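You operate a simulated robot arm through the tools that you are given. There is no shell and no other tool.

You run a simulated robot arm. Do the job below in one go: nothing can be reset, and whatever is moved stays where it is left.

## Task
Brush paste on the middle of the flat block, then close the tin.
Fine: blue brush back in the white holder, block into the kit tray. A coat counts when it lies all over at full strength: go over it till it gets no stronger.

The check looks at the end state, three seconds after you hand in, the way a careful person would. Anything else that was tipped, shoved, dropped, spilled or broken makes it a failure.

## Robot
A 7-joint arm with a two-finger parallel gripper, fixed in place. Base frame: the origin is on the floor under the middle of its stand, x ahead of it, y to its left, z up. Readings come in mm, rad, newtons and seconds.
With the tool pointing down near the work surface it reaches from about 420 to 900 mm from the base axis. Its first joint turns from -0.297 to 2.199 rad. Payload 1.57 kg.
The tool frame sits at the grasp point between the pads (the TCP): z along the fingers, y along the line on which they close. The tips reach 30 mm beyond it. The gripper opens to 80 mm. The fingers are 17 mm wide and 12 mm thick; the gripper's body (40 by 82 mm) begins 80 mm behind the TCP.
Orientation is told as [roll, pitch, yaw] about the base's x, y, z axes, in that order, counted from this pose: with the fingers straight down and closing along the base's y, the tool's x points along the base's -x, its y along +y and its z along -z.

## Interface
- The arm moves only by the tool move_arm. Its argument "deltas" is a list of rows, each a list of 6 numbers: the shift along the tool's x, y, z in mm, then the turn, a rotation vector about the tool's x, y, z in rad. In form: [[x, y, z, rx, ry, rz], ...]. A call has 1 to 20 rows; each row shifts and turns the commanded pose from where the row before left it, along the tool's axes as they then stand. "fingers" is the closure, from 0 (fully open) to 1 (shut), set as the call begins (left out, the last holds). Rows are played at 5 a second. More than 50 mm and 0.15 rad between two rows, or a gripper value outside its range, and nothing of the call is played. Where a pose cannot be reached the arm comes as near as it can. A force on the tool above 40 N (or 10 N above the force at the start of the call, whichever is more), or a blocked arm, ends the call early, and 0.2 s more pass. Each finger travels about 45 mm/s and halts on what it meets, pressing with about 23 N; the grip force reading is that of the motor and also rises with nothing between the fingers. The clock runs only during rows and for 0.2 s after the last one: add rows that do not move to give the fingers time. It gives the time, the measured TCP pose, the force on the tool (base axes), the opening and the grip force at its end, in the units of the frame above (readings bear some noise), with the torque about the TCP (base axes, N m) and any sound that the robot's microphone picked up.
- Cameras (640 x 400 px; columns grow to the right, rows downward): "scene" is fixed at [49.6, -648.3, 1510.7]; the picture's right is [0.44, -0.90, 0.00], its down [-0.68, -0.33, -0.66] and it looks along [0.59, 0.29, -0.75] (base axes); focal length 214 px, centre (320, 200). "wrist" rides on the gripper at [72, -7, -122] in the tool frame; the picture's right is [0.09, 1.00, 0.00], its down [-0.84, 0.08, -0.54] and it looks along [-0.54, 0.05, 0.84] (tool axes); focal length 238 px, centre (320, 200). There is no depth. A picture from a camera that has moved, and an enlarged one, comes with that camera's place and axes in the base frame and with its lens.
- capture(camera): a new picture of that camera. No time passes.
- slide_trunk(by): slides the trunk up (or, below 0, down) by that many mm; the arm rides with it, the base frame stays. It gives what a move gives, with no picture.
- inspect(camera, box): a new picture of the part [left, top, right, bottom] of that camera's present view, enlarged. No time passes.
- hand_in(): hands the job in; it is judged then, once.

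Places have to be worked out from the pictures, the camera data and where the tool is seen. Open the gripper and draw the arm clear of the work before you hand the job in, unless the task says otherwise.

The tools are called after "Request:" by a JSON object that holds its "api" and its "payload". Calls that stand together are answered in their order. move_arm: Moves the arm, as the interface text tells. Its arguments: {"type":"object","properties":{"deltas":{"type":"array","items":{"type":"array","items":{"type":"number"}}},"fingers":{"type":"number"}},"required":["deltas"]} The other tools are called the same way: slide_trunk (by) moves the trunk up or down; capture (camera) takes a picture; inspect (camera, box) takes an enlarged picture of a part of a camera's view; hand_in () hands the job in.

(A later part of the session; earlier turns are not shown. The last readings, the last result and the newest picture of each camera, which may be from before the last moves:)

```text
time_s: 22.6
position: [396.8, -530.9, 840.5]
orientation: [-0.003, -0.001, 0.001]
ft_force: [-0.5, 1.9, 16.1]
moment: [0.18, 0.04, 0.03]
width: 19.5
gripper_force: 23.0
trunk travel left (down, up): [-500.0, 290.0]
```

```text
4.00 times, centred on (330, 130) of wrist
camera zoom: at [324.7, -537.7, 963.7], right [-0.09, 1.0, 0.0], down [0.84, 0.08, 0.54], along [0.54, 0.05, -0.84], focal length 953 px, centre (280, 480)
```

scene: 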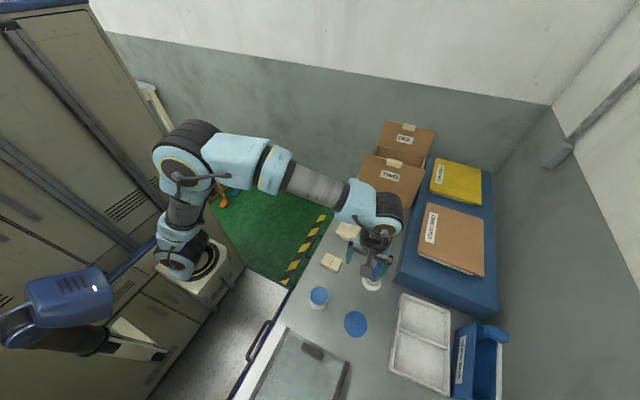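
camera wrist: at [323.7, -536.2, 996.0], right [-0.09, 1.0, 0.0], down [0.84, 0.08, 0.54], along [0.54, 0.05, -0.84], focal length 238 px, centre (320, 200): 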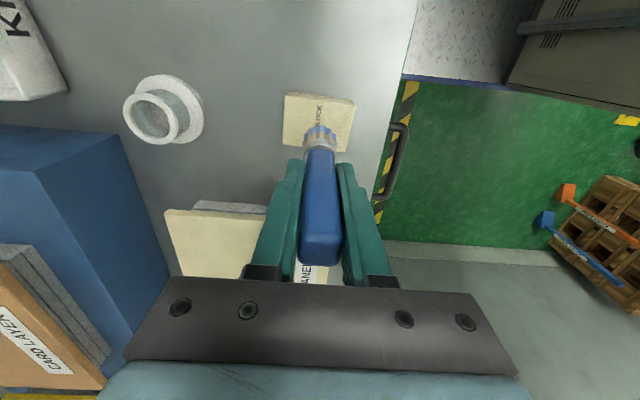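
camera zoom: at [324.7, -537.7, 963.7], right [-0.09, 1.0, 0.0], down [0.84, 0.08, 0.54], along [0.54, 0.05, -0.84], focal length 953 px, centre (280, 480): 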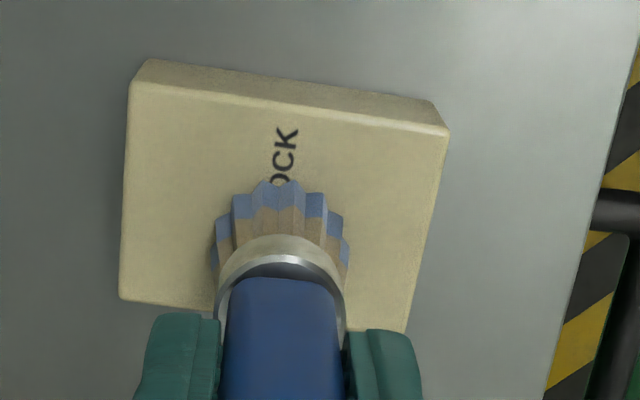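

The brush has touched the block top at TCP z≈840 with 16 N. I'll ease off to a light pressure and try a short, slow stroke along y while checking that the block stays put.

Request:
{"api": "move_arm", "payload": {"deltas": [[0, 0, -0.6, 0, 0, 0], [0, 3, 0, 0, 0, 0], [0, 3, 0, 0, 0, 0], [0, 3, 0, 0, 0, 0], [0, 0, 0, 0, 0, 0]]}}

Request:
{"api": "inspect", "payload": {"camera": "wrist", "box": [280, 80, 380, 180]}}

Request:
{"api": "inspect", "payload": {"camera": "scene", "box": [310, 230, 370, 280]}}

```text
time_s: 23.8
position: [395.8, -522.4, 840.0]
orientation: [-0.002, -0.001, 0.0]
ft_force: [1.8, -6.6, 19.3]
moment: [-0.49, -0.12, 0.01]
width: 19.9
gripper_force: 23.4
trunk travel left (down, up): [-500.0, 290.0]
```

```text
4.00 times, centred on (330, 130) of wrist
camera zoom: at [324.3, -529.1, 963.6], right [-0.09, 1.0, 0.0], down [0.84, 0.08, 0.54], along [0.54, 0.05, -0.84], focal length 953 px, centre (280, 480)
```

zoom: 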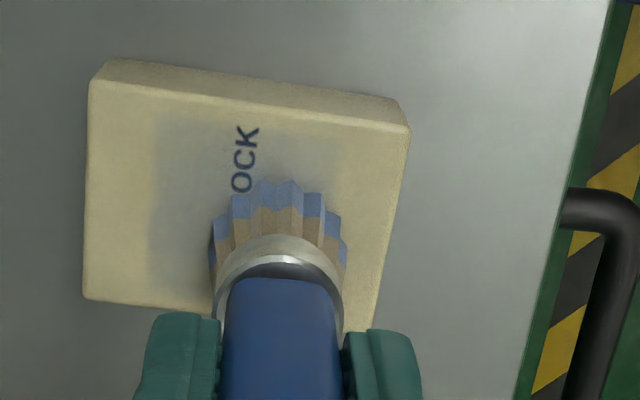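

```text
8.00 times, centred on (340, 255) of scene
camera zoom: at [49.6, -648.3, 1510.7], right [0.44, -0.9, 0.0], down [-0.68, -0.33, -0.66], along [0.59, 0.29, -0.75], focal length 1716 px, centre (160, -240)
```

zoom: 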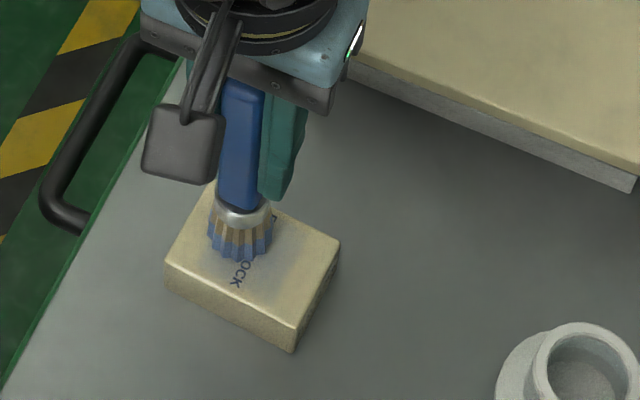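

The block stayed put and a faint blue tint is appearing in the middle, so stroking works. I'll ease the pressure slightly and keep stroking back and forth within the middle of the block.

Request:
{"api": "move_arm", "payload": {"deltas": [[0, 0, -0.4, 0, 0, 0], [0, -3, 0, 0, 0, 0], [0, -3, 0, 0, 0, 0], [0, -3, 0, 0, 0, 0], [0, -3, 0, 0, 0, 0], [0, -3, 0, 0, 0, 0], [0, -3, 0, 0, 0, 0], [0, 3, 0, 0, 0, 0], [0, 3, 0, 0, 0, 0], [0, 3, 0, 0, 0, 0], [0, 3, 0, 0, 0, 0], [0, 3, 0, 0, 0, 0], [0, 3, 0, 0, 0, 0], [0, 0, 0, 0, 0, 0]]}}

Request:
{"api": "inspect", "payload": {"camera": "wrist", "box": [280, 80, 380, 180]}}

Request:
{"api": "inspect", "payload": {"camera": "scene", "box": [310, 230, 370, 280]}}

```text
time_s: 26.8
position: [395.5, -521.9, 840.6]
orientation: [-0.001, 0.0, -0.002]
ft_force: [0.8, -3.8, 13.5]
moment: [-0.32, -0.02, 0.01]
width: 19.6
gripper_force: 23.0
trunk travel left (down, up): [-500.0, 290.0]
```

```text
4.00 times, centred on (330, 130) of wrist
camera zoom: at [324.5, -528.3, 963.3], right [-0.09, 1.0, 0.0], down [0.84, 0.08, 0.54], along [0.54, 0.05, -0.84], focal length 953 px, centre (280, 480)
```

zoom: 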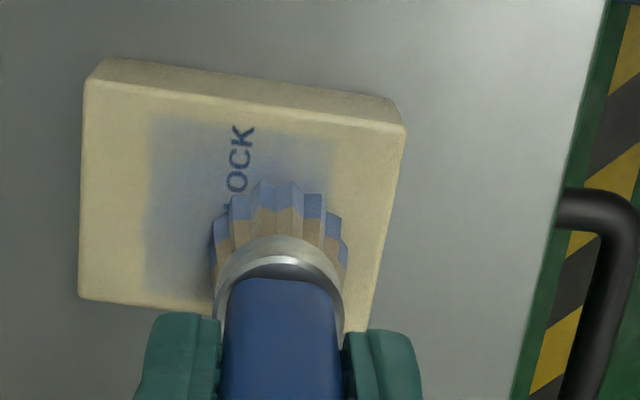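

```text
8.00 times, centred on (340, 255) of scene
camera zoom: at [49.6, -648.3, 1510.7], right [0.44, -0.9, 0.0], down [-0.68, -0.33, -0.66], along [0.59, 0.29, -0.75], focal length 1716 px, centre (160, -240)
```

zoom: 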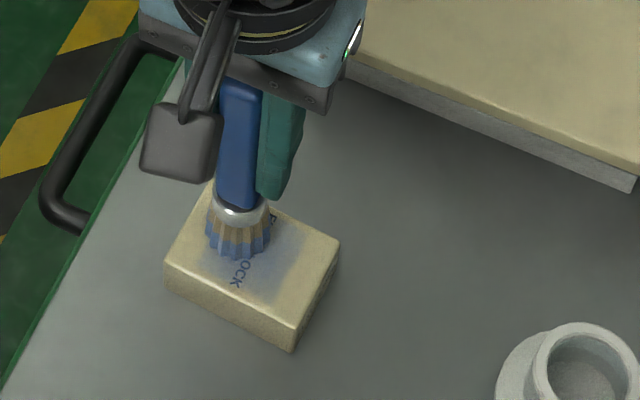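

The tint is filling a square zone in the middle, about 44×44 mm centred near (396, -532). I'll raster the brush over all of it, from the low-x side first.

Request:
{"api": "move_arm", "payload": {"deltas": [[5.7, 1.5, 0, 0, 0, 0], [5.7, 1.5, 0, 0, 0, 0], [0, -5.2, 0, 0, 0, 0], [0, -5.2, 0, 0, 0, 0], [0, -5.2, 0, 0, 0, 0], [0, -5.2, 0, 0, 0, 0], [0, -5.2, 0, 0, 0, 0], [-6, 0, 0, 0, 0, 0], [0, 5.2, 0, 0, 0, 0], [0, 5.2, 0, 0, 0, 0], [0, 5.2, 0, 0, 0, 0], [0, 5.2, 0, 0, 0, 0], [0, 5.2, 0, 0, 0, 0], [-6, 0, 0, 0, 0, 0], [0, -5.2, 0, 0, 0, 0], [0, -5.2, 0, 0, 0, 0], [0, -5.2, 0, 0, 0, 0], [0, -5.2, 0, 0, 0, 0], [0, -5.2, 0, 0, 0, 0]]}}

Request:
{"api": "inspect", "payload": {"camera": "wrist", "box": [280, 80, 380, 180]}}

Request:
{"api": "inspect", "payload": {"camera": "scene", "box": [310, 230, 370, 280]}}

```text
time_s: 30.8
position: [395.4, -545.8, 840.9]
orientation: [0.001, 0.0, -0.001]
ft_force: [0.3, 0.0, -0.3]
moment: [-0.05, -0.01, 0.02]
width: 19.3
gripper_force: 23.4
trunk travel left (down, up): [-500.0, 290.0]
```

```text
4.00 times, centred on (330, 130) of wrist
camera zoom: at [324.5, -551.3, 963.8], right [-0.09, 1.0, 0.0], down [0.84, 0.08, 0.54], along [0.54, 0.05, -0.84], focal length 953 px, centre (280, 480)
```

zoom: 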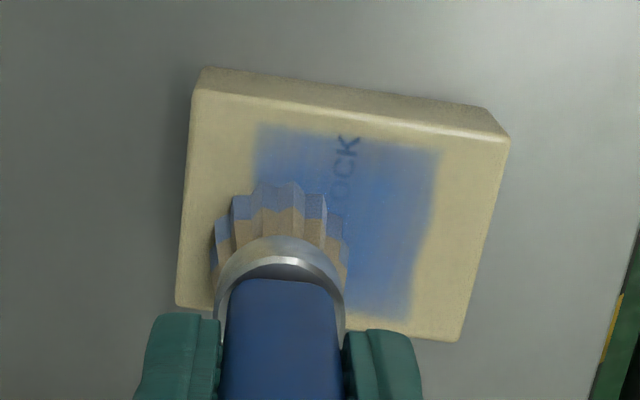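

```text
8.00 times, centred on (340, 255) of scene
camera zoom: at [49.6, -648.3, 1510.7], right [0.44, -0.9, 0.0], down [-0.68, -0.33, -0.66], along [0.59, 0.29, -0.75], focal length 1716 px, centre (160, -240)
```

zoom: 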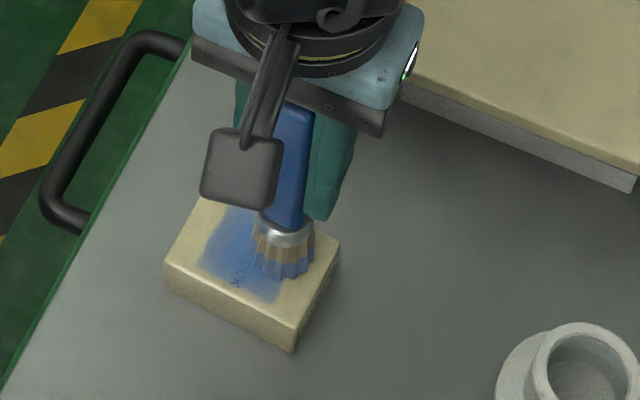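

The coat is building nicely inside the zone and the block hasn't moved. Contact has become very light (force ≈0), so I'll lower 0.6 mm and cover the high-x half.

Request:
{"api": "move_arm", "payload": {"deltas": [[0, 0, 0.6, 0, 0, 0], [-6, 0, 0, 0, 0, 0], [0, 5.2, 0, 0, 0, 0], [0, 5.2, 0, 0, 0, 0], [0, 5.2, 0, 0, 0, 0], [0, 5.2, 0, 0, 0, 0], [0, 5.2, 0, 0, 0, 0], [-6, 0, 0, 0, 0, 0], [0, -5.2, 0, 0, 0, 0], [0, -5.2, 0, 0, 0, 0], [0, -5.2, 0, 0, 0, 0], [0, -5.2, 0, 0, 0, 0], [0, -5.2, 0, 0, 0, 0], [6, 0, 0, 0, 0, 0], [6, 0, 0, 0, 0, 0], [6, 0, 0, 0, 0, 0], [6, 0, 0, 0, 0, 0]]}}

Request:
{"api": "inspect", "payload": {"camera": "wrist", "box": [280, 80, 380, 180]}}

Request:
{"api": "inspect", "payload": {"camera": "scene", "box": [310, 230, 370, 280]}}

```text
time_s: 34.4
position: [384.2, -545.0, 840.7]
orientation: [0.001, 0.0, 0.001]
ft_force: [2.2, 0.3, 9.0]
moment: [0.02, -0.27, 0.01]
width: 19.5
gripper_force: 23.8
trunk travel left (down, up): [-500.0, 290.0]
```

```text
4.00 times, centred on (330, 130) of wrist
camera zoom: at [313.0, -551.4, 963.2], right [-0.09, 1.0, 0.0], down [0.84, 0.08, 0.54], along [0.54, 0.05, -0.84], focal length 953 px, centre (280, 480)
```

zoom: 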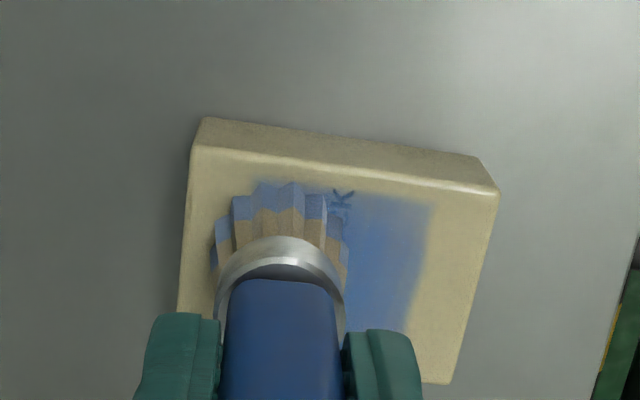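

```text
8.00 times, centred on (340, 255) of scene
camera zoom: at [49.6, -648.3, 1510.7], right [0.44, -0.9, 0.0], down [-0.68, -0.33, -0.66], along [0.59, 0.29, -0.75], focal length 1716 px, centre (160, -240)
```

zoom: 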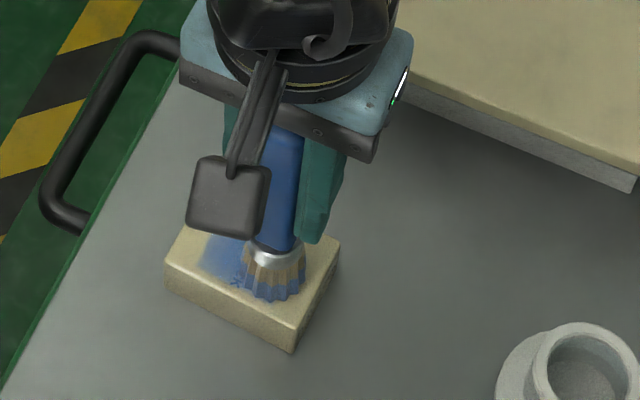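

I'll lift clear and go back over the tin so that both cameras can see the coat unobstructed.

Request:
{"api": "move_arm", "payload": {"deltas": [[0, 0, -20, 0, 0, 0], [0, 0, -30, 0, 0, 0], [0, 0, -30, 0, 0, 0], [0, 0, -14.6, 0, 0, 0], [21.6, -0.5, 0, 0, 0, 0], [21.6, -0.5, 0, 0, 0, 0], [21.6, -0.5, 0, 0, 0, 0], [21.6, -0.5, 0, 0, 0, 0], [21.6, -0.5, 0, 0, 0, 0], [22.0, -0.5, 0, 0, 0, 0], [0, 0, 0, 0, 0, 0]]}}

Request:
{"api": "inspect", "payload": {"camera": "scene", "box": [310, 230, 370, 280]}}

Request:
{"api": "capture", "payload": {"camera": "wrist"}}

Request:
{"api": "inspect", "payload": {"camera": "wrist", "box": [270, 75, 370, 175]}}

```text
time_s: 36.8
position: [254.8, -546.4, 934.2]
orientation: [0.0, 0.0, -0.001]
ft_force: [1.0, 0.5, -0.3]
moment: [0.03, 0.0, 0.01]
width: 19.3
gripper_force: 22.8
trunk travel left (down, up): [-500.0, 290.0]
```

```text
8.00 times, centred on (340, 255) of scene
camera zoom: at [49.6, -648.3, 1510.7], right [0.44, -0.9, 0.0], down [-0.68, -0.33, -0.66], along [0.59, 0.29, -0.75], focal length 1716 px, centre (160, -240)
```

zoom: 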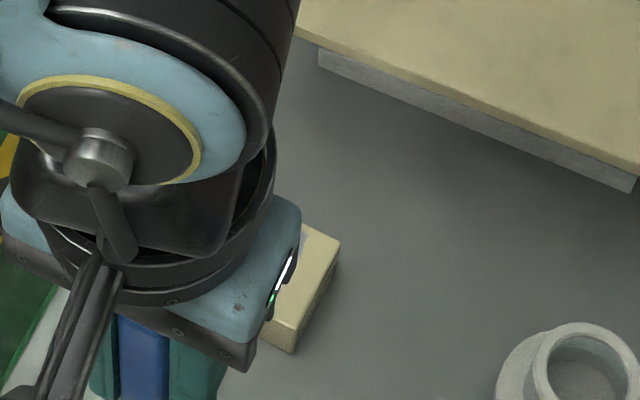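

```text
taken
camera wrist: at [183.7, -554.1, 1057.9], right [-0.09, 1.0, 0.0], down [0.84, 0.08, 0.54], along [0.54, 0.05, -0.84], focal length 238 px, centre (320, 200)
```

wrist: 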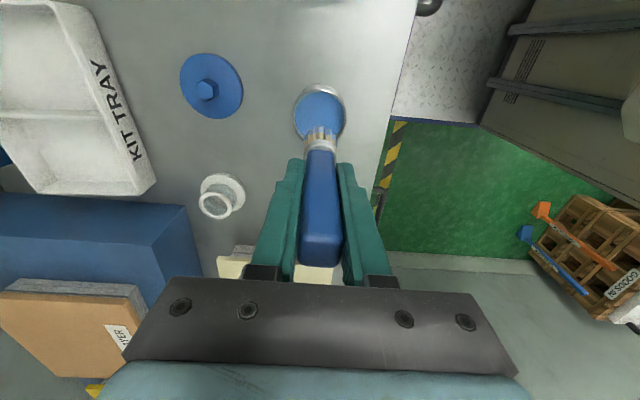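

```text
4.00 times, centred on (320, 125) of wrist
camera zoom: at [183.7, -554.1, 1057.9], right [-0.09, 1.0, 0.0], down [0.84, 0.08, 0.54], along [0.54, 0.05, -0.84], focal length 953 px, centre (320, 500)
```

zoom: 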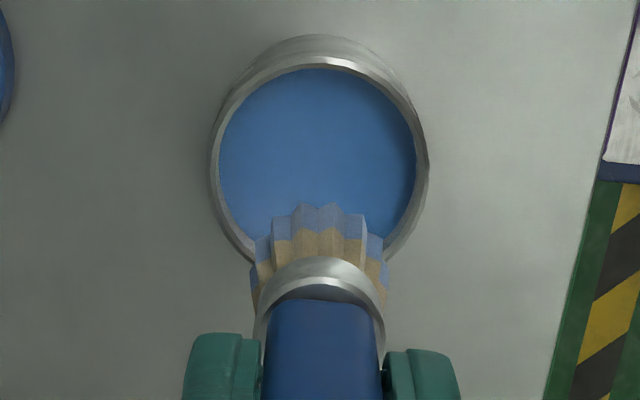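

The view of the block is obstructed here. I'll reload the brush with another gentle dip, stopping at the known contact height.

Request:
{"api": "move_arm", "payload": {"deltas": [[0, 0, 25, 0, 0, 0], [0, 0, 25, 0, 0, 0], [0, 0, 20, 0, 0, 0], [0, 0, 10, 0, 0, 0], [0, 0, 3, 0, 0, 0], [0, 0, 0.7, 0, 0, 0], [0, 0, 0, 0, 0, 0], [0, 0, 0, 0, 0, 0], [0, 0, 0, 0, 0, 0]]}}

Request:
{"api": "inspect", "payload": {"camera": "wrist", "box": [270, 75, 370, 175]}}

```text
time_s: 38.8
position: [254.6, -547.2, 849.5]
orientation: [0.002, 0.0, 0.001]
ft_force: [0.3, 0.1, 4.5]
moment: [0.01, 0.05, -0.04]
width: 19.4
gripper_force: 22.9
trunk travel left (down, up): [-500.0, 290.0]
```

```text
4.00 times, centred on (320, 125) of wrist
camera zoom: at [183.2, -554.0, 973.4], right [-0.09, 1.0, 0.0], down [0.84, 0.08, 0.54], along [0.54, 0.05, -0.84], focal length 953 px, centre (320, 500)
```

zoom: 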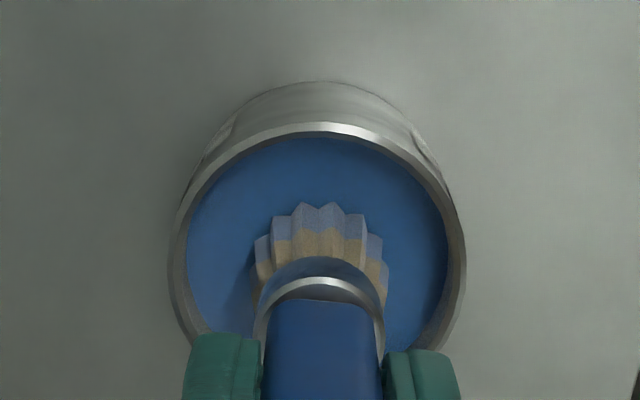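

Contact was light at 4.5 N. I'll raise and move past the block, toward higher x at a safe height, so the wrist camera can see the whole coat.

Request:
{"api": "move_arm", "payload": {"deltas": [[0, 0, -10, 0, 0, 0], [0, 0, -25, 0, 0, 0], [0, 0, -25, 0, 0, 0], [0, 0, -23.7, 0, 0, 0], [-24.5, 2.1, 0, 0, 0, 0], [-24.5, 2.1, 0, 0, 0, 0], [-24.5, 2.1, 0, 0, 0, 0], [-24.5, 2.1, 0, 0, 0, 0], [-24.5, 2.1, 0, 0, 0, 0], [-24.5, 2.1, 0, 0, 0, 0], [-24.5, 2.1, 0, 0, 0, 0], [-24.5, 2.3, 0, 0, 0, 0], [0, 0, 0, 0, 0, 0]]}}

Request:
{"api": "capture", "payload": {"camera": "wrist"}}

Request:
{"api": "inspect", "payload": {"camera": "wrist", "box": [270, 30, 370, 130]}}

Request:
{"api": "inspect", "payload": {"camera": "scene", "box": [310, 230, 370, 280]}}

```text
time_s: 41.5
position: [450.3, -529.1, 934.9]
orientation: [-0.001, 0.001, 0.001]
ft_force: [-0.7, 0.4, -0.1]
moment: [0.0, 0.02, -0.01]
width: 19.6
gripper_force: 23.0
trunk travel left (down, up): [-500.0, 290.0]
```

```text
taken
camera wrist: at [379.0, -536.4, 1058.4], right [-0.09, 1.0, 0.0], down [0.84, 0.08, 0.54], along [0.54, 0.05, -0.84], focal length 238 px, centre (320, 200)
```

wrist: 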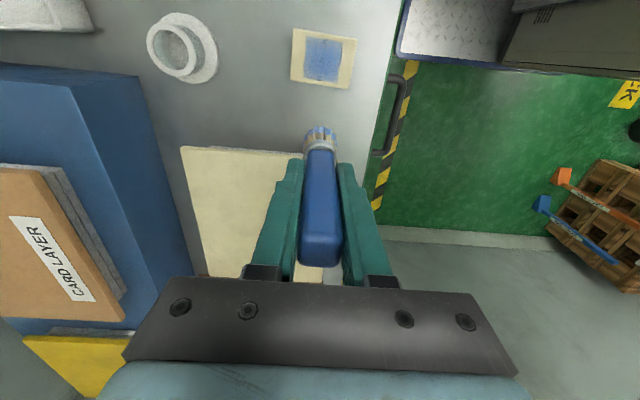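

```text
4.00 times, centred on (320, 80) of wrist
camera zoom: at [379.0, -536.4, 1058.4], right [-0.09, 1.0, 0.0], down [0.84, 0.08, 0.54], along [0.54, 0.05, -0.84], focal length 953 px, centre (320, 680)
```

zoom: 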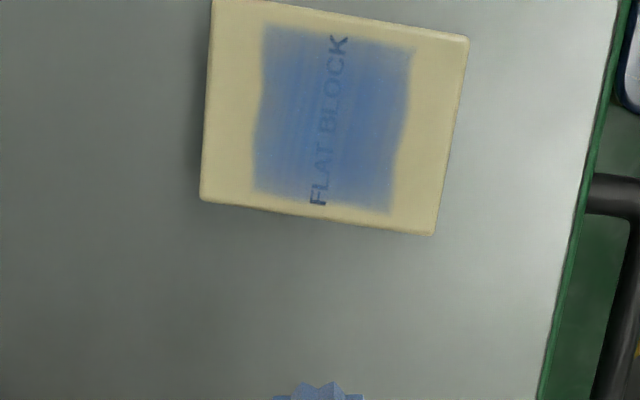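

```text
8.00 times, centred on (340, 255) of scene
camera zoom: at [49.6, -648.3, 1510.7], right [0.44, -0.9, 0.0], down [-0.68, -0.33, -0.66], along [0.59, 0.29, -0.75], focal length 1716 px, centre (160, -240)
```

zoom: 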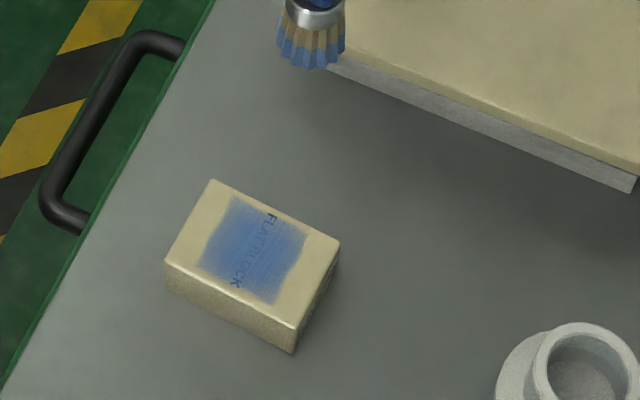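

The coat is exactly centred on the block, but its edges are still weaker than the centre. I'll look closer for uniformity.

Request:
{"api": "inspect", "payload": {"camera": "wrist", "box": [285, 25, 360, 95]}}

Request:
{"api": "inspect", "payload": {"camera": "scene", "box": [326, 248, 356, 278]}}

```text
5.71 times, centred on (322, 60) of wrist
camera zoom: at [379.0, -536.4, 1058.4], right [-0.09, 1.0, 0.0], down [0.84, 0.08, 0.54], along [0.54, 0.05, -0.84], focal length 1362 px, centre (306, 1000)
```

zoom: 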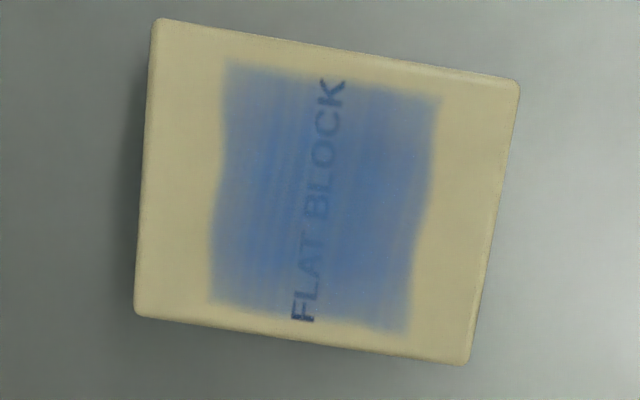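

```text
13.33 times, centred on (341, 263) of scene
camera zoom: at [49.6, -648.3, 1510.7], right [0.44, -0.9, 0.0], down [-0.68, -0.33, -0.66], along [0.59, 0.29, -0.75], focal length 2860 px, centre (40, -640)
```

zoom: 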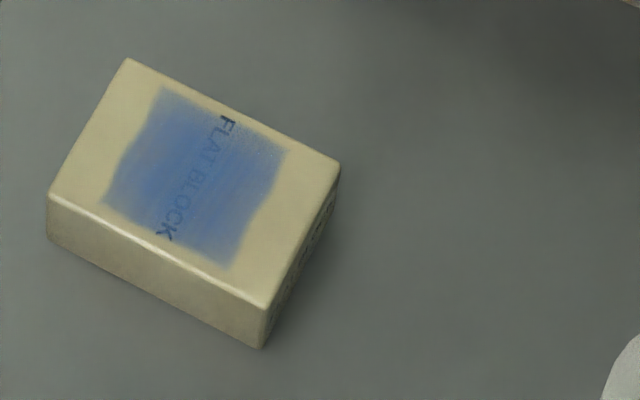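

The coat spans roughly a 42 mm square. Its edges and the letter ends ("F", "K") are still weaker. I'll return with the freshly loaded brush and touch down at the centre.

Request:
{"api": "move_arm", "payload": {"deltas": [[27.5, -0.5, 0, 0, 0, 0], [27.5, -0.5, 0, 0, 0, 0], [0, 0, 25, 0, 0, 0], [0, 0, 25, 0, 0, 0], [0, 0, 25, 0, 0, 0], [0, 0, 14, 0, 0, 0], [0, 0, 3, 0, 0, 0], [0, 0, 1.5, 0, 0, 0], [0, 0, 1.1, 0, 0, 0], [0, 0, 0, 0, 0, 0]]}}

```text
time_s: 43.8
position: [395.8, -531.2, 840.7]
orientation: [0.001, 0.0, 0.001]
ft_force: [0.1, 0.4, 5.6]
moment: [0.08, 0.04, -0.02]
width: 19.6
gripper_force: 23.2
trunk travel left (down, up): [-500.0, 290.0]
```

Contact is light at 5.6 N. I'll raster the full zone again, slightly wider than before to strengthen the edges.

Request:
{"api": "move_arm", "payload": {"deltas": [[6.5, 7, 0, 0, 0, 0], [6.5, 7, 0, 0, 0, 0], [0, -5.6, 0, 0, 0, 0], [0, -5.6, 0, 0, 0, 0], [0, -5.6, 0, 0, 0, 0], [0, -5.6, 0, 0, 0, 0], [0, -5.6, 0, 0, 0, 0], [-6.2, 0, 0, 0, 0, 0], [0, 5.6, 0, 0, 0, 0], [0, 5.6, 0, 0, 0, 0], [0, 5.6, 0, 0, 0, 0], [0, 5.6, 0, 0, 0, 0], [0, 5.6, 0, 0, 0, 0], [-6.2, 0, 0, 0, 0, 0], [0, -5.6, 0, 0, 0, 0], [0, -5.6, 0, 0, 0, 0], [0, -5.6, 0, 0, 0, 0], [0, -5.6, 0, 0, 0, 0], [0, -5.6, 0, 0, 0, 0]]}}

Request:
{"api": "inspect", "payload": {"camera": "wrist", "box": [280, 80, 380, 180]}}

```text
time_s: 47.8
position: [395.3, -544.4, 840.4]
orientation: [0.0, -0.001, 0.0]
ft_force: [0.1, 0.4, -0.3]
moment: [-0.02, 0.0, -0.01]
width: 19.9
gripper_force: 22.8
trunk travel left (down, up): [-500.0, 290.0]
```

```text
4.00 times, centred on (330, 130) of wrist
camera zoom: at [324.0, -552.5, 963.3], right [-0.09, 1.0, 0.0], down [0.84, 0.08, 0.54], along [0.54, 0.05, -0.84], focal length 953 px, centre (280, 480)
```

zoom: 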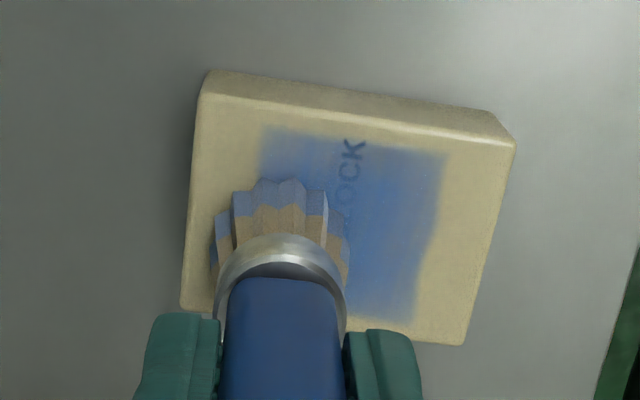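

The force fell to zero by the end, so the brush was hardly touching. I'll lower 0.8 mm and check contact before continuing.

Request:
{"api": "move_arm", "payload": {"deltas": [[0, 0, 0.8, 0, 0, 0], [0, 0, 0, 0, 0, 0]]}}

```text
time_s: 48.4
position: [396.0, -544.7, 838.9]
orientation: [0.0, 0.001, -0.002]
ft_force: [0.0, 0.3, -0.5]
moment: [-0.03, -0.02, -0.03]
width: 19.3
gripper_force: 22.9
trunk travel left (down, up): [-500.0, 290.0]
```

There's still no contact, so I'll keep lowering in small steps.

Request:
{"api": "move_arm", "payload": {"deltas": [[0, 0, 0.6, 0, 0, 0], [0, 0, 0, 0, 0, 0]]}}

```text
time_s: 49.0
position: [395.1, -544.9, 838.6]
orientation: [0.0, 0.0, 0.001]
ft_force: [0.8, -0.1, 2.2]
moment: [0.01, -0.02, -0.02]
width: 19.5
gripper_force: 23.0
trunk travel left (down, up): [-500.0, 290.0]
```

Contact is starting at 2.2 N. I'll add 0.4 mm and stroke back along this line and the next two, in shorter calls so I can watch the force.

Request:
{"api": "move_arm", "payload": {"deltas": [[0, 0, 0.4, 0, 0, 0], [0, 5.6, 0, 0, 0, 0], [0, 5.6, 0, 0, 0, 0], [0, 5.6, 0, 0, 0, 0], [0, 5.6, 0, 0, 0, 0], [0, 5.6, 0, 0, 0, 0]]}}

Request:
{"api": "inspect", "payload": {"camera": "wrist", "box": [280, 80, 380, 180]}}

```text
time_s: 50.4
position: [395.2, -516.7, 839.3]
orientation: [-0.002, -0.002, -0.001]
ft_force: [-0.3, -4.4, 14.1]
moment: [-0.33, -0.06, 0.0]
width: 19.7
gripper_force: 23.1
trunk travel left (down, up): [-500.0, 290.0]
```

```text
4.00 times, centred on (330, 130) of wrist
camera zoom: at [323.7, -524.4, 961.5], right [-0.09, 1.0, 0.0], down [0.84, 0.08, 0.54], along [0.54, 0.05, -0.84], focal length 953 px, centre (280, 480)
```

zoom: 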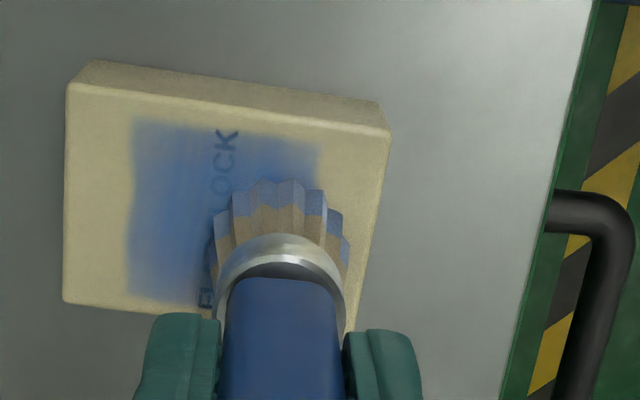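

Force is now 14 N, a firm contact. I'll continue with the next line toward higher x and back.

Request:
{"api": "move_arm", "payload": {"deltas": [[-6.2, 0, 0, 0, 0, 0], [0, -5.6, 0, 0, 0, 0], [0, -5.6, 0, 0, 0, 0], [0, -5.6, 0, 0, 0, 0], [0, -5.6, 0, 0, 0, 0], [0, -5.6, 0, 0, 0, 0]]}}

```text
time_s: 51.8
position: [400.9, -544.0, 838.6]
orientation: [0.0, 0.001, 0.001]
ft_force: [0.6, 6.0, 18.5]
moment: [0.53, -0.1, 0.03]
width: 19.7
gripper_force: 22.7
trunk travel left (down, up): [-500.0, 290.0]
```

Contact held at 18.5 N. I'll do the outer line at high x and come back.

Request:
{"api": "move_arm", "payload": {"deltas": [[-6.2, 0, -0.2, 0, 0, 0], [0, 5.6, 0, 0, 0, 0], [0, 5.6, 0, 0, 0, 0], [0, 5.6, 0, 0, 0, 0], [0, 5.6, 0, 0, 0, 0], [0, 5.6, 0, 0, 0, 0], [0, -5.6, 0, 0, 0, 0], [0, -5.6, 0, 0, 0, 0], [0, -5.6, 0, 0, 0, 0], [0, -5.6, 0, 0, 0, 0], [0, -5.6, 0, 0, 0, 0]]}}

Request:
{"api": "inspect", "payload": {"camera": "wrist", "box": [280, 60, 380, 160]}}

```text
time_s: 54.1
position: [408.9, -545.5, 838.8]
orientation: [-0.001, 0.0, 0.001]
ft_force: [0.2, -0.7, -1.0]
moment: [-0.02, 0.01, 0.0]
width: 19.4
gripper_force: 23.3
trunk travel left (down, up): [-500.0, 290.0]
```

```text
4.00 times, centred on (330, 110) of wrist
camera zoom: at [336.6, -552.7, 961.0], right [-0.09, 1.0, 0.0], down [0.84, 0.08, 0.54], along [0.54, 0.05, -0.84], focal length 953 px, centre (280, 560)
```

zoom: 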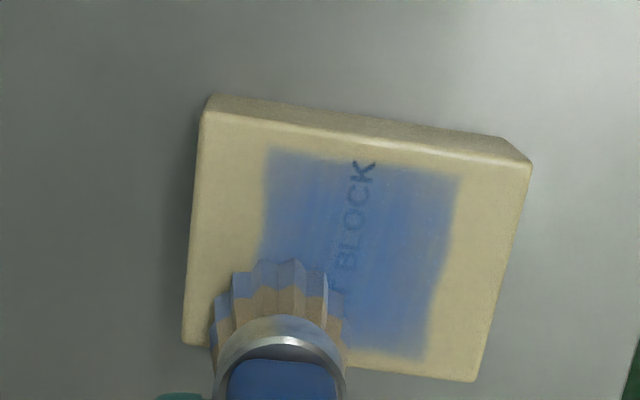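

Contact was lost again because the brush creeps up slightly when pressed hard. I'll lower in half-millimetre steps and stroke.

Request:
{"api": "move_arm", "payload": {"deltas": [[0, 0, 0.5, 0, 0, 0], [0, 0, 0, 0, 0, 0]]}}

```text
time_s: 54.8
position: [409.6, -545.3, 838.0]
orientation: [-0.001, 0.001, -0.001]
ft_force: [0.1, -0.9, -0.7]
moment: [0.01, -0.02, -0.01]
width: 19.6
gripper_force: 22.8
trunk travel left (down, up): [-500.0, 290.0]
```

Request:
{"api": "move_arm", "payload": {"deltas": [[0, 0, 0.5, 0, 0, 0], [0, 0, 0, 0, 0, 0]]}}

```text
time_s: 55.4
position: [407.8, -544.4, 837.2]
orientation: [0.0, 0.0, 0.001]
ft_force: [0.6, 0.5, 0.7]
moment: [0.05, -0.02, 0.04]
width: 19.6
gripper_force: 23.0
trunk travel left (down, up): [-500.0, 290.0]
```

Contact is just beginning (0.7 N). I'll lower 0.5 mm more and stroke along +y on this outer line.

Request:
{"api": "move_arm", "payload": {"deltas": [[0, 0, 0.5, 0, 0, 0], [0, 5.6, 0, 0, 0, 0], [0, 5.6, 0, 0, 0, 0], [0, 5.6, 0, 0, 0, 0], [0, 5.6, 0, 0, 0, 0], [0, 5.6, 0, 0, 0, 0]]}}

Request:
{"api": "inspect", "payload": {"camera": "wrist", "box": [260, 60, 360, 160]}}

```text
time_s: 56.8
position: [407.0, -516.7, 837.7]
orientation: [-0.001, 0.001, 0.001]
ft_force: [0.1, -3.3, 11.1]
moment: [-0.21, -0.03, 0.01]
width: 19.3
gripper_force: 23.3
trunk travel left (down, up): [-500.0, 290.0]
```

```text
4.00 times, centred on (310, 110) of wrist
camera zoom: at [335.9, -524.1, 960.3], right [-0.09, 1.0, 0.0], down [0.84, 0.08, 0.54], along [0.54, 0.05, -0.84], focal length 953 px, centre (360, 560)
```

zoom: 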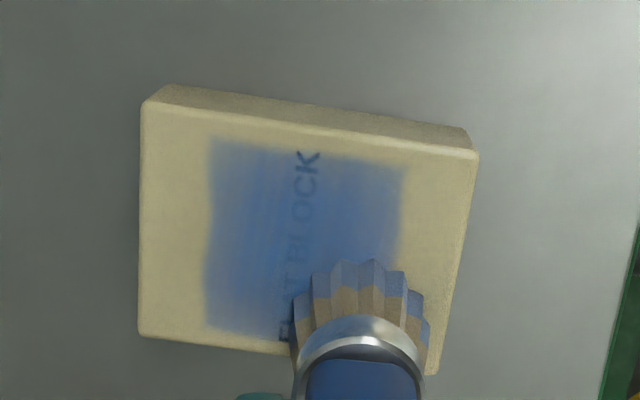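

Contact is good at 11 N. I'll continue the raster back toward low x, two lines at a time.

Request:
{"api": "move_arm", "payload": {"deltas": [[6.2, 0, 0, 0, 0, 0], [0, -5.6, 0, 0, 0, 0], [0, -5.6, 0, 0, 0, 0], [0, -5.6, 0, 0, 0, 0], [0, -5.6, 0, 0, 0, 0], [0, -5.6, 0, 0, 0, 0], [6.2, 0, 0, 0, 0, 0], [0, 5.6, 0, 0, 0, 0], [0, 5.6, 0, 0, 0, 0], [0, 5.6, 0, 0, 0, 0], [0, 5.6, 0, 0, 0, 0], [0, 5.6, 0, 0, 0, 0]]}}

Request:
{"api": "inspect", "payload": {"camera": "wrist", "box": [260, 60, 360, 160]}}

```text
time_s: 59.4
position: [394.3, -517.1, 837.4]
orientation: [0.0, 0.001, 0.0]
ft_force: [-0.1, -2.5, 9.5]
moment: [-0.27, -0.06, -0.02]
width: 19.7
gripper_force: 23.1
trunk travel left (down, up): [-500.0, 290.0]
```

```text
4.00 times, centred on (310, 110) of wrist
camera zoom: at [323.6, -524.5, 960.3], right [-0.09, 1.0, 0.0], down [0.84, 0.08, 0.54], along [0.54, 0.05, -0.84], focal length 953 px, centre (360, 560)
```

zoom: 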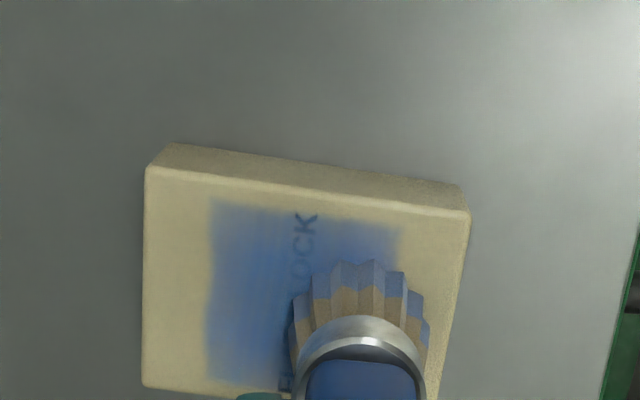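

Contact is holding at 9.5 N. I'll do the two low-x lines next.

Request:
{"api": "move_arm", "payload": {"deltas": [[6.2, 0, 0, 0, 0, 0], [0, -5.6, 0, 0, 0, 0], [0, -5.6, 0, 0, 0, 0], [0, -5.6, 0, 0, 0, 0], [0, -5.6, 0, 0, 0, 0], [0, -5.6, 0, 0, 0, 0], [6.2, 0, 0, 0, 0, 0], [0, 5.6, 0, 0, 0, 0], [0, 5.6, 0, 0, 0, 0], [0, 5.6, 0, 0, 0, 0], [0, 5.6, 0, 0, 0, 0], [0, 5.6, 0, 0, 0, 0]]}}

Request:
{"api": "inspect", "payload": {"camera": "wrist", "box": [260, 80, 360, 180]}}

```text
time_s: 62.0
position: [382.0, -516.5, 838.6]
orientation: [0.0, -0.001, 0.0]
ft_force: [0.0, -4.4, 16.1]
moment: [-0.36, -0.04, 0.01]
width: 19.8
gripper_force: 23.4
trunk travel left (down, up): [-500.0, 290.0]
```

```text
4.00 times, centred on (310, 130) of wrist
camera zoom: at [311.0, -524.1, 959.9], right [-0.09, 1.0, 0.0], down [0.84, 0.08, 0.54], along [0.54, 0.05, -0.84], focal length 953 px, centre (360, 480)
```

zoom: 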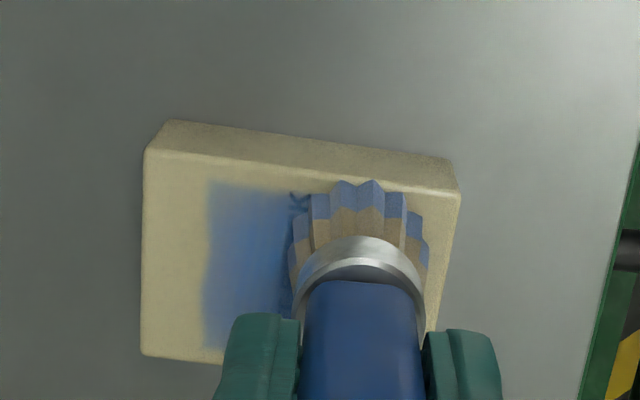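

Contact was firm throughout. I'll lift and go past the block to view the whole coat and compare it with before.

Request:
{"api": "move_arm", "payload": {"deltas": [[0, 0, -20, 0, 0, 0], [0, 0, -30, 0, 0, 0], [0, 0, -30, 0, 0, 0], [0, 0, -17.7, 0, 0, 0], [-22.6, -4.3, 0, 0, 0, 0], [-22.7, -4.3, 0, 0, 0, 0], [-22.7, -4.4, 0, 0, 0, 0], [0, 0, 0, 0, 0, 0]]}}

Request:
{"api": "inspect", "payload": {"camera": "wrist", "box": [285, 25, 360, 95]}}

Request:
{"api": "inspect", "payload": {"camera": "scene", "box": [326, 248, 356, 278]}}

Request:
{"api": "capture", "payload": {"camera": "wrist"}}

```text
time_s: 63.8
position: [450.8, -528.9, 932.4]
orientation: [0.002, -0.002, 0.001]
ft_force: [1.0, -0.3, -0.4]
moment: [-0.04, -0.01, 0.0]
width: 19.5
gripper_force: 23.2
trunk travel left (down, up): [-500.0, 290.0]
```

```text
5.71 times, centred on (322, 60) of wrist
camera zoom: at [379.6, -536.4, 1057.2], right [-0.09, 1.0, 0.0], down [0.84, 0.08, 0.54], along [0.54, 0.05, -0.84], focal length 1362 px, centre (306, 1000)
```

zoom: 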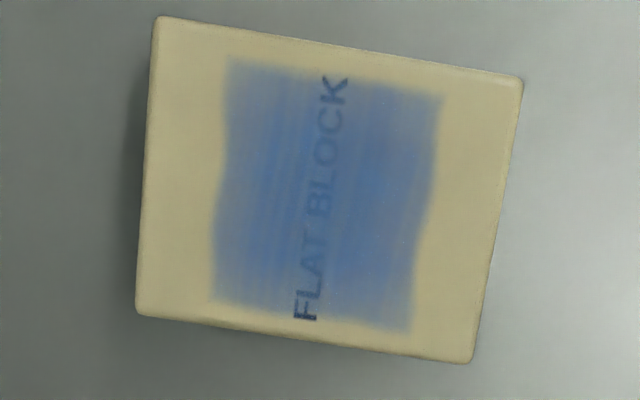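

```text
13.33 times, centred on (341, 263) of scene
camera zoom: at [49.6, -648.3, 1510.7], right [0.44, -0.9, 0.0], down [-0.68, -0.33, -0.66], along [0.59, 0.29, -0.75], focal length 2860 px, centre (40, -640)
```

zoom: 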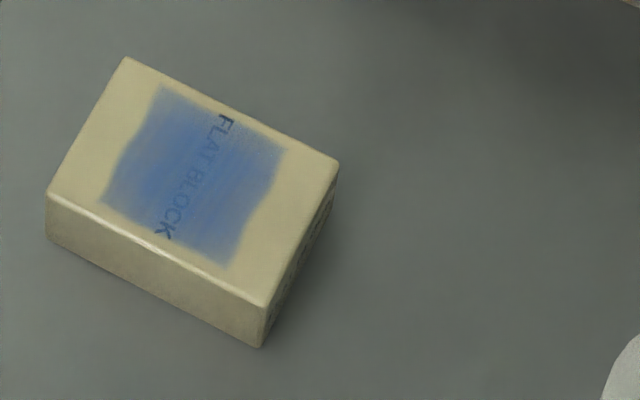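

```text
taken
camera wrist: at [379.6, -536.4, 1057.2], right [-0.09, 1.0, 0.0], down [0.84, 0.08, 0.54], along [0.54, 0.05, -0.84], focal length 238 px, centre (320, 200)
```

wrist: 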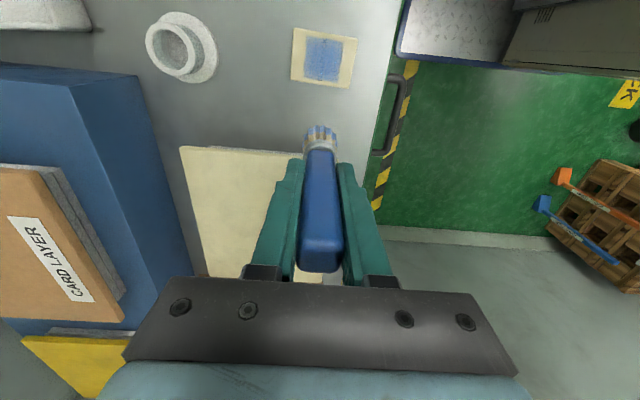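

The coat looks about the same as before and the brush may be running low. I'll reload it at the tin and go over the coat again to see whether it gets any stronger.

Request:
{"api": "move_arm", "payload": {"deltas": [[24.5, -2.1, 0, 0, 0, 0], [24.5, -2.1, 0, 0, 0, 0], [24.5, -2.1, 0, 0, 0, 0], [24.5, -2.1, 0, 0, 0, 0], [24.5, -2.1, 0, 0, 0, 0], [24.5, -2.1, 0, 0, 0, 0], [24.5, -2.1, 0, 0, 0, 0], [24.5, -2.3, 0, 0, 0, 0], [0, 0, 25, 0, 0, 0], [0, 0, 25, 0, 0, 0], [0, 0, 20, 0, 0, 0], [0, 0, 10, 0, 0, 0], [0, 0, 4, 0, 0, 0], [0, 0, 1.5, 0, 0, 0], [0, 0, 0, 0, 0, 0]]}}

Request:
{"api": "inspect", "payload": {"camera": "wrist", "box": [270, 75, 370, 175]}}

```text
time_s: 67.0
position: [255.6, -547.0, 849.1]
orientation: [-0.001, -0.001, 0.0]
ft_force: [0.4, 0.1, -1.4]
moment: [-0.01, 0.0, 0.02]
width: 19.7
gripper_force: 23.0
trunk travel left (down, up): [-500.0, 290.0]
```

```text
4.00 times, centred on (320, 125) of wrist
camera zoom: at [183.4, -554.9, 971.9], right [-0.09, 1.0, 0.0], down [0.84, 0.08, 0.54], along [0.54, 0.05, -0.84], focal length 953 px, centre (320, 500)
```

zoom: 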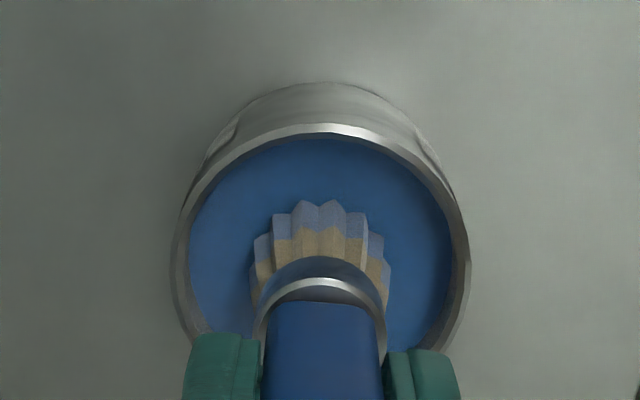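

There's no contact yet at this height, so I'll lower in small steps until the brush touches the paste.

Request:
{"api": "move_arm", "payload": {"deltas": [[0, 0, 0.7, 0, 0, 0], [0, 0, 0.5, 0, 0, 0], [0, 0, 0, 0, 0, 0], [0, 0, 0, 0, 0, 0]]}}

```text
time_s: 68.0
position: [253.9, -547.8, 846.5]
orientation: [0.0, 0.001, 0.001]
ft_force: [-0.4, 0.3, -0.8]
moment: [0.0, -0.02, 0.02]
width: 19.8
gripper_force: 23.2
trunk travel left (down, up): [-500.0, 290.0]
```

Still no contact at command 847.3, so I'll go a little lower.

Request:
{"api": "move_arm", "payload": {"deltas": [[0, 0, 0.6, 0, 0, 0], [0, 0, 0.6, 0, 0, 0], [0, 0, 0, 0, 0, 0], [0, 0, 0, 0, 0, 0]]}}

```text
time_s: 69.0
position: [253.5, -547.6, 847.3]
orientation: [-0.001, -0.001, -0.001]
ft_force: [0.8, -1.6, 6.0]
moment: [-0.09, -0.16, 0.0]
width: 19.6
gripper_force: 22.8
trunk travel left (down, up): [-500.0, 290.0]
```

Contact is 6 N in the paste. I'll dwell with a small swirl, then lift out.

Request:
{"api": "move_arm", "payload": {"deltas": [[3, 0, 0, 0, 0, 0], [0, 3, 0, 0, 0, 0], [-6, 0, 0, 0, 0, 0], [0, -6, 0, 0, 0, 0], [6, 0, 0, 0, 0, 0], [-3, 3, 0, 0, 0, 0], [0, 0, 0, 0, 0, 0], [0, 0, -8, 0, 0, 0], [0, 0, -25, 0, 0, 0], [0, 0, -25, 0, 0, 0], [0, 0, -29.9, 0, 0, 0], [0, 0, 0, 0, 0, 0]]}}

Request:
{"api": "inspect", "payload": {"camera": "wrist", "box": [270, 75, 370, 175]}}

Request:
{"api": "inspect", "payload": {"camera": "scene", "box": [295, 260, 375, 330]}}

```text
time_s: 71.5
position: [253.0, -547.2, 933.9]
orientation: [-0.001, 0.0, 0.001]
ft_force: [0.3, -0.6, -0.2]
moment: [0.0, -0.01, -0.03]
width: 19.4
gripper_force: 22.5
trunk travel left (down, up): [-500.0, 290.0]
```

```text
4.00 times, centred on (320, 125) of wrist
camera zoom: at [182.2, -554.3, 1057.0], right [-0.09, 1.0, 0.0], down [0.84, 0.08, 0.54], along [0.54, 0.05, -0.84], focal length 953 px, centre (320, 500)
```

zoom: 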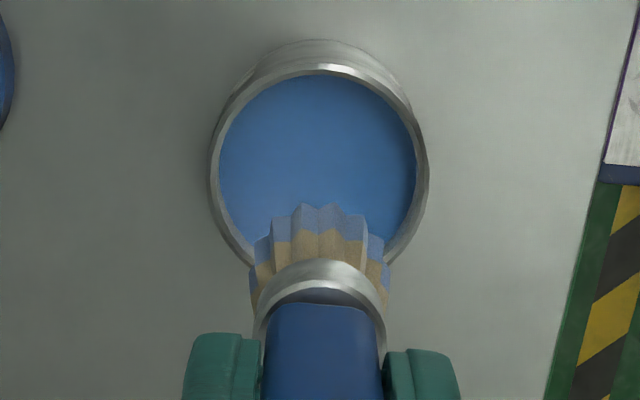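

```text
5.71 times, centred on (335, 295) of scene
camera zoom: at [49.6, -648.3, 1510.7], right [0.44, -0.9, 0.0], down [-0.68, -0.33, -0.66], along [0.59, 0.29, -0.75], focal length 1226 px, centre (234, -343)
```

zoom: 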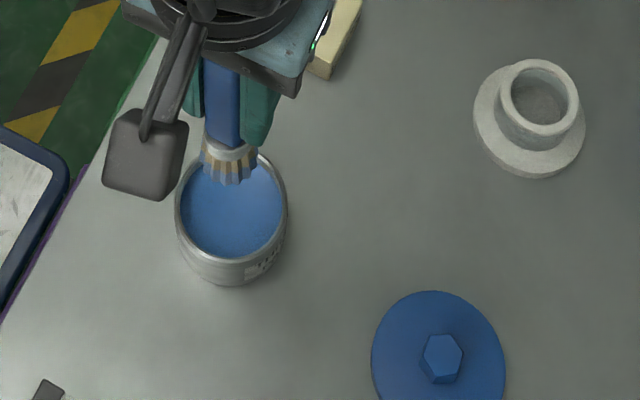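

The tin is undisturbed and the brush is reloaded. I'll go back to the block centre and down to just above the expected contact height.

Request:
{"api": "move_arm", "payload": {"deltas": [[-23.5, 2.7, 0, 0, 0, 0], [-23.5, 2.7, 0, 0, 0, 0], [-23.5, 2.7, 0, 0, 0, 0], [-23.5, 2.7, 0, 0, 0, 0], [-23.5, 2.6, 0, 0, 0, 0], [-23.5, 2.6, 0, 0, 0, 0], [0, 0, 25, 0, 0, 0], [0, 0, 25, 0, 0, 0], [0, 0, 25, 0, 0, 0], [0, 0, 15, 0, 0, 0], [0, 0, 6, 0, 0, 0], [0, 0, 1.5, 0, 0, 0], [0, 0, 0, 0, 0, 0]]}}

```text
time_s: 74.3
position: [396.1, -529.7, 837.3]
orientation: [0.001, 0.0, -0.001]
ft_force: [-0.8, -0.5, 0.0]
moment: [0.02, -0.03, 0.02]
width: 19.7
gripper_force: 23.0
trunk travel left (down, up): [-500.0, 290.0]
```

Still just above the surface (0 N). I'll lower the last bit in small steps.

Request:
{"api": "move_arm", "payload": {"deltas": [[0, 0, 0.7, 0, 0, 0], [0, 0, 0.6, 0, 0, 0], [0, 0, 0, 0, 0, 0]]}}

```text
time_s: 75.2
position: [396.7, -530.9, 835.8]
orientation: [-0.003, 0.0, -0.001]
ft_force: [-1.2, 3.8, 13.4]
moment: [0.26, 0.01, 0.0]
width: 19.4
gripper_force: 23.3
trunk travel left (down, up): [-500.0, 290.0]
```

Contact is good at 13 N. I'll ease up by 0.2 mm and raster from the low-x corner.

Request:
{"api": "move_arm", "payload": {"deltas": [[6.5, 7, -0.2, 0, 0, 0], [6.5, 7, 0, 0, 0, 0], [0, -5.6, 0, 0, 0, 0], [0, -5.6, 0, 0, 0, 0], [0, -5.6, 0, 0, 0, 0], [0, -5.6, 0, 0, 0, 0], [0, -5.6, 0, 0, 0, 0], [-6.2, 0, 0, 0, 0, 0], [0, 5.6, 0, 0, 0, 0], [0, 5.6, 0, 0, 0, 0], [0, 5.6, 0, 0, 0, 0], [0, 5.6, 0, 0, 0, 0], [0, 5.6, 0, 0, 0, 0]]}}

Request:
{"api": "inspect", "payload": {"camera": "wrist", "box": [260, 80, 360, 180]}}

```text
time_s: 78.0
position: [389.3, -516.3, 835.3]
orientation: [0.0, 0.001, 0.001]
ft_force: [-0.4, -3.7, 8.7]
moment: [-0.17, 0.0, 0.02]
width: 19.6
gripper_force: 22.9
trunk travel left (down, up): [-500.0, 290.0]
```

```text
4.00 times, centred on (310, 130) of wrist
camera zoom: at [317.1, -524.0, 958.7], right [-0.09, 1.0, 0.0], down [0.84, 0.08, 0.54], along [0.54, 0.05, -0.84], focal length 953 px, centre (360, 480)
```

zoom: 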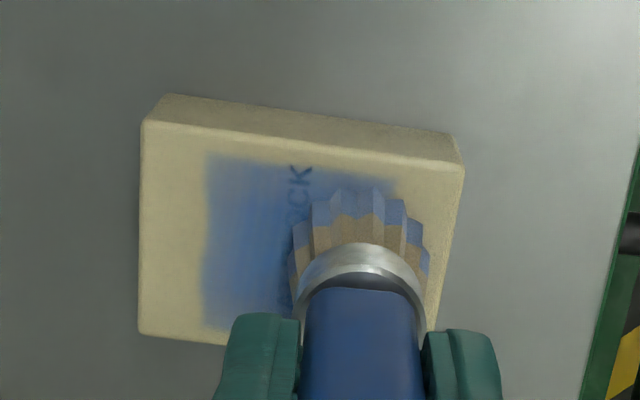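

Contact is holding at 8.7 N. I'll continue with the next two lines.

Request:
{"api": "move_arm", "payload": {"deltas": [[-6.2, 0, 0, 0, 0, 0], [0, -5.6, 0, 0, 0, 0], [0, -5.6, 0, 0, 0, 0], [0, -5.6, 0, 0, 0, 0], [0, -5.6, 0, 0, 0, 0], [0, -5.6, 0, 0, 0, 0], [-6.2, 0, 0, 0, 0, 0], [0, 5.6, 0, 0, 0, 0], [0, 5.6, 0, 0, 0, 0], [0, 5.6, 0, 0, 0, 0], [0, 5.6, 0, 0, 0, 0], [0, 5.6, 0, 0, 0, 0]]}}

```text
time_s: 80.5
position: [402.0, -516.8, 836.4]
orientation: [0.0, -0.001, 0.0]
ft_force: [0.7, -0.4, -0.6]
moment: [0.03, 0.03, -0.03]
width: 19.2
gripper_force: 23.1
trunk travel left (down, up): [-500.0, 290.0]
```

Contact was lost again (about 0 N). I'll lower until it touches.

Request:
{"api": "move_arm", "payload": {"deltas": [[0, 0, 0.6, 0, 0, 0], [0, 0, 0.4, 0, 0, 0], [0, 0, 0, 0, 0, 0]]}}

```text
time_s: 81.3
position: [401.6, -518.0, 836.0]
orientation: [-0.003, 0.0, 0.0]
ft_force: [0.7, -0.8, 3.4]
moment: [-0.06, -0.07, 0.0]
width: 19.4
gripper_force: 22.9
trunk travel left (down, up): [-500.0, 290.0]
```

There is light contact at 3.4 N. I'll add 0.4 mm and stroke this line and the outer one.

Request:
{"api": "move_arm", "payload": {"deltas": [[0, 0, 0.4, 0, 0, 0], [0, -5.6, 0, 0, 0, 0], [0, -5.6, 0, 0, 0, 0], [0, -5.6, 0, 0, 0, 0], [0, -5.6, 0, 0, 0, 0], [0, -5.6, 0, 0, 0, 0], [-6.2, 0, 0, 0, 0, 0], [0, 5.6, 0, 0, 0, 0], [0, 5.6, 0, 0, 0, 0], [0, 5.6, 0, 0, 0, 0], [0, 5.6, 0, 0, 0, 0], [0, 5.6, 0, 0, 0, 0]]}}

Request:
{"api": "inspect", "payload": {"camera": "wrist", "box": [260, 60, 360, 160]}}

```text
time_s: 84.0
position: [407.6, -516.0, 834.5]
orientation: [-0.001, -0.001, 0.0]
ft_force: [0.1, -0.8, 4.8]
moment: [-0.08, 0.0, 0.0]
width: 19.5
gripper_force: 23.3
trunk travel left (down, up): [-500.0, 290.0]
```

```text
4.00 times, centred on (310, 110) of wrist
camera zoom: at [335.9, -524.2, 957.8], right [-0.09, 1.0, 0.0], down [0.84, 0.08, 0.54], along [0.54, 0.05, -0.84], focal length 953 px, centre (360, 560)
```

zoom: 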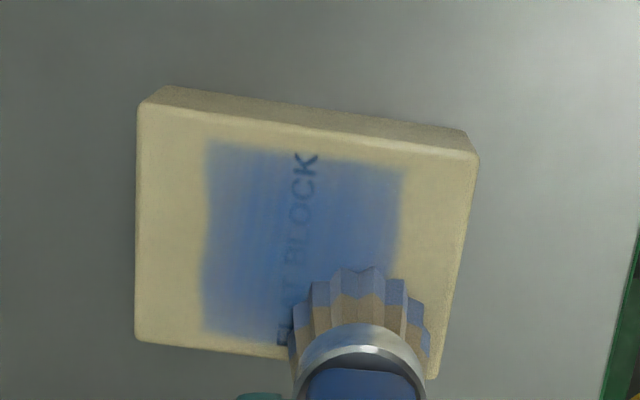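

The picture looks nearly the same as on the last pass from this pose. I'll finish this line, then lift to the same viewing pose to compare the strength.

Request:
{"api": "move_arm", "payload": {"deltas": [[0, -5.6, 0.2, 0, 0, 0], [0, -5.6, 0, 0, 0, 0], [0, -5.6, 0, 0, 0, 0], [0, -5.6, 0, 0, 0, 0], [0, -5.6, 0, 0, 0, 0], [6.2, 0, 0, 0, 0, 0], [6.2, 0, 0, 0, 0, 0], [6.2, 0, 0, 0, 0, 0], [6.2, 0, 0, 0, 0, 0]]}}

```text
time_s: 86.0
position: [382.5, -544.6, 835.0]
orientation: [-0.002, 0.0, 0.0]
ft_force: [3.9, -0.8, 11.8]
moment: [-0.04, -0.32, -0.02]
width: 19.4
gripper_force: 22.6
trunk travel left (down, up): [-500.0, 290.0]
```

There's firm contact at 11.8 N in the far corner. I'll add cross strokes along x to even out the coat.

Request:
{"api": "move_arm", "payload": {"deltas": [[0, 5.6, 0, 0, 0, 0], [-6.2, 0, 0, 0, 0, 0], [-6.2, 0, 0, 0, 0, 0], [-6.2, 0, 0, 0, 0, 0], [-6.2, 0, 0, 0, 0, 0], [0, 7, 0, 0, 0, 0], [6.2, 0, 0, 0, 0, 0], [6.2, 0, 0, 0, 0, 0], [6.2, 0, 0, 0, 0, 0], [6.2, 0, 0, 0, 0, 0]]}}

```text
time_s: 88.2
position: [383.8, -533.4, 834.5]
orientation: [-0.001, -0.002, 0.001]
ft_force: [2.8, -0.2, 10.1]
moment: [-0.03, -0.26, -0.01]
width: 19.3
gripper_force: 22.9
trunk travel left (down, up): [-500.0, 290.0]
```

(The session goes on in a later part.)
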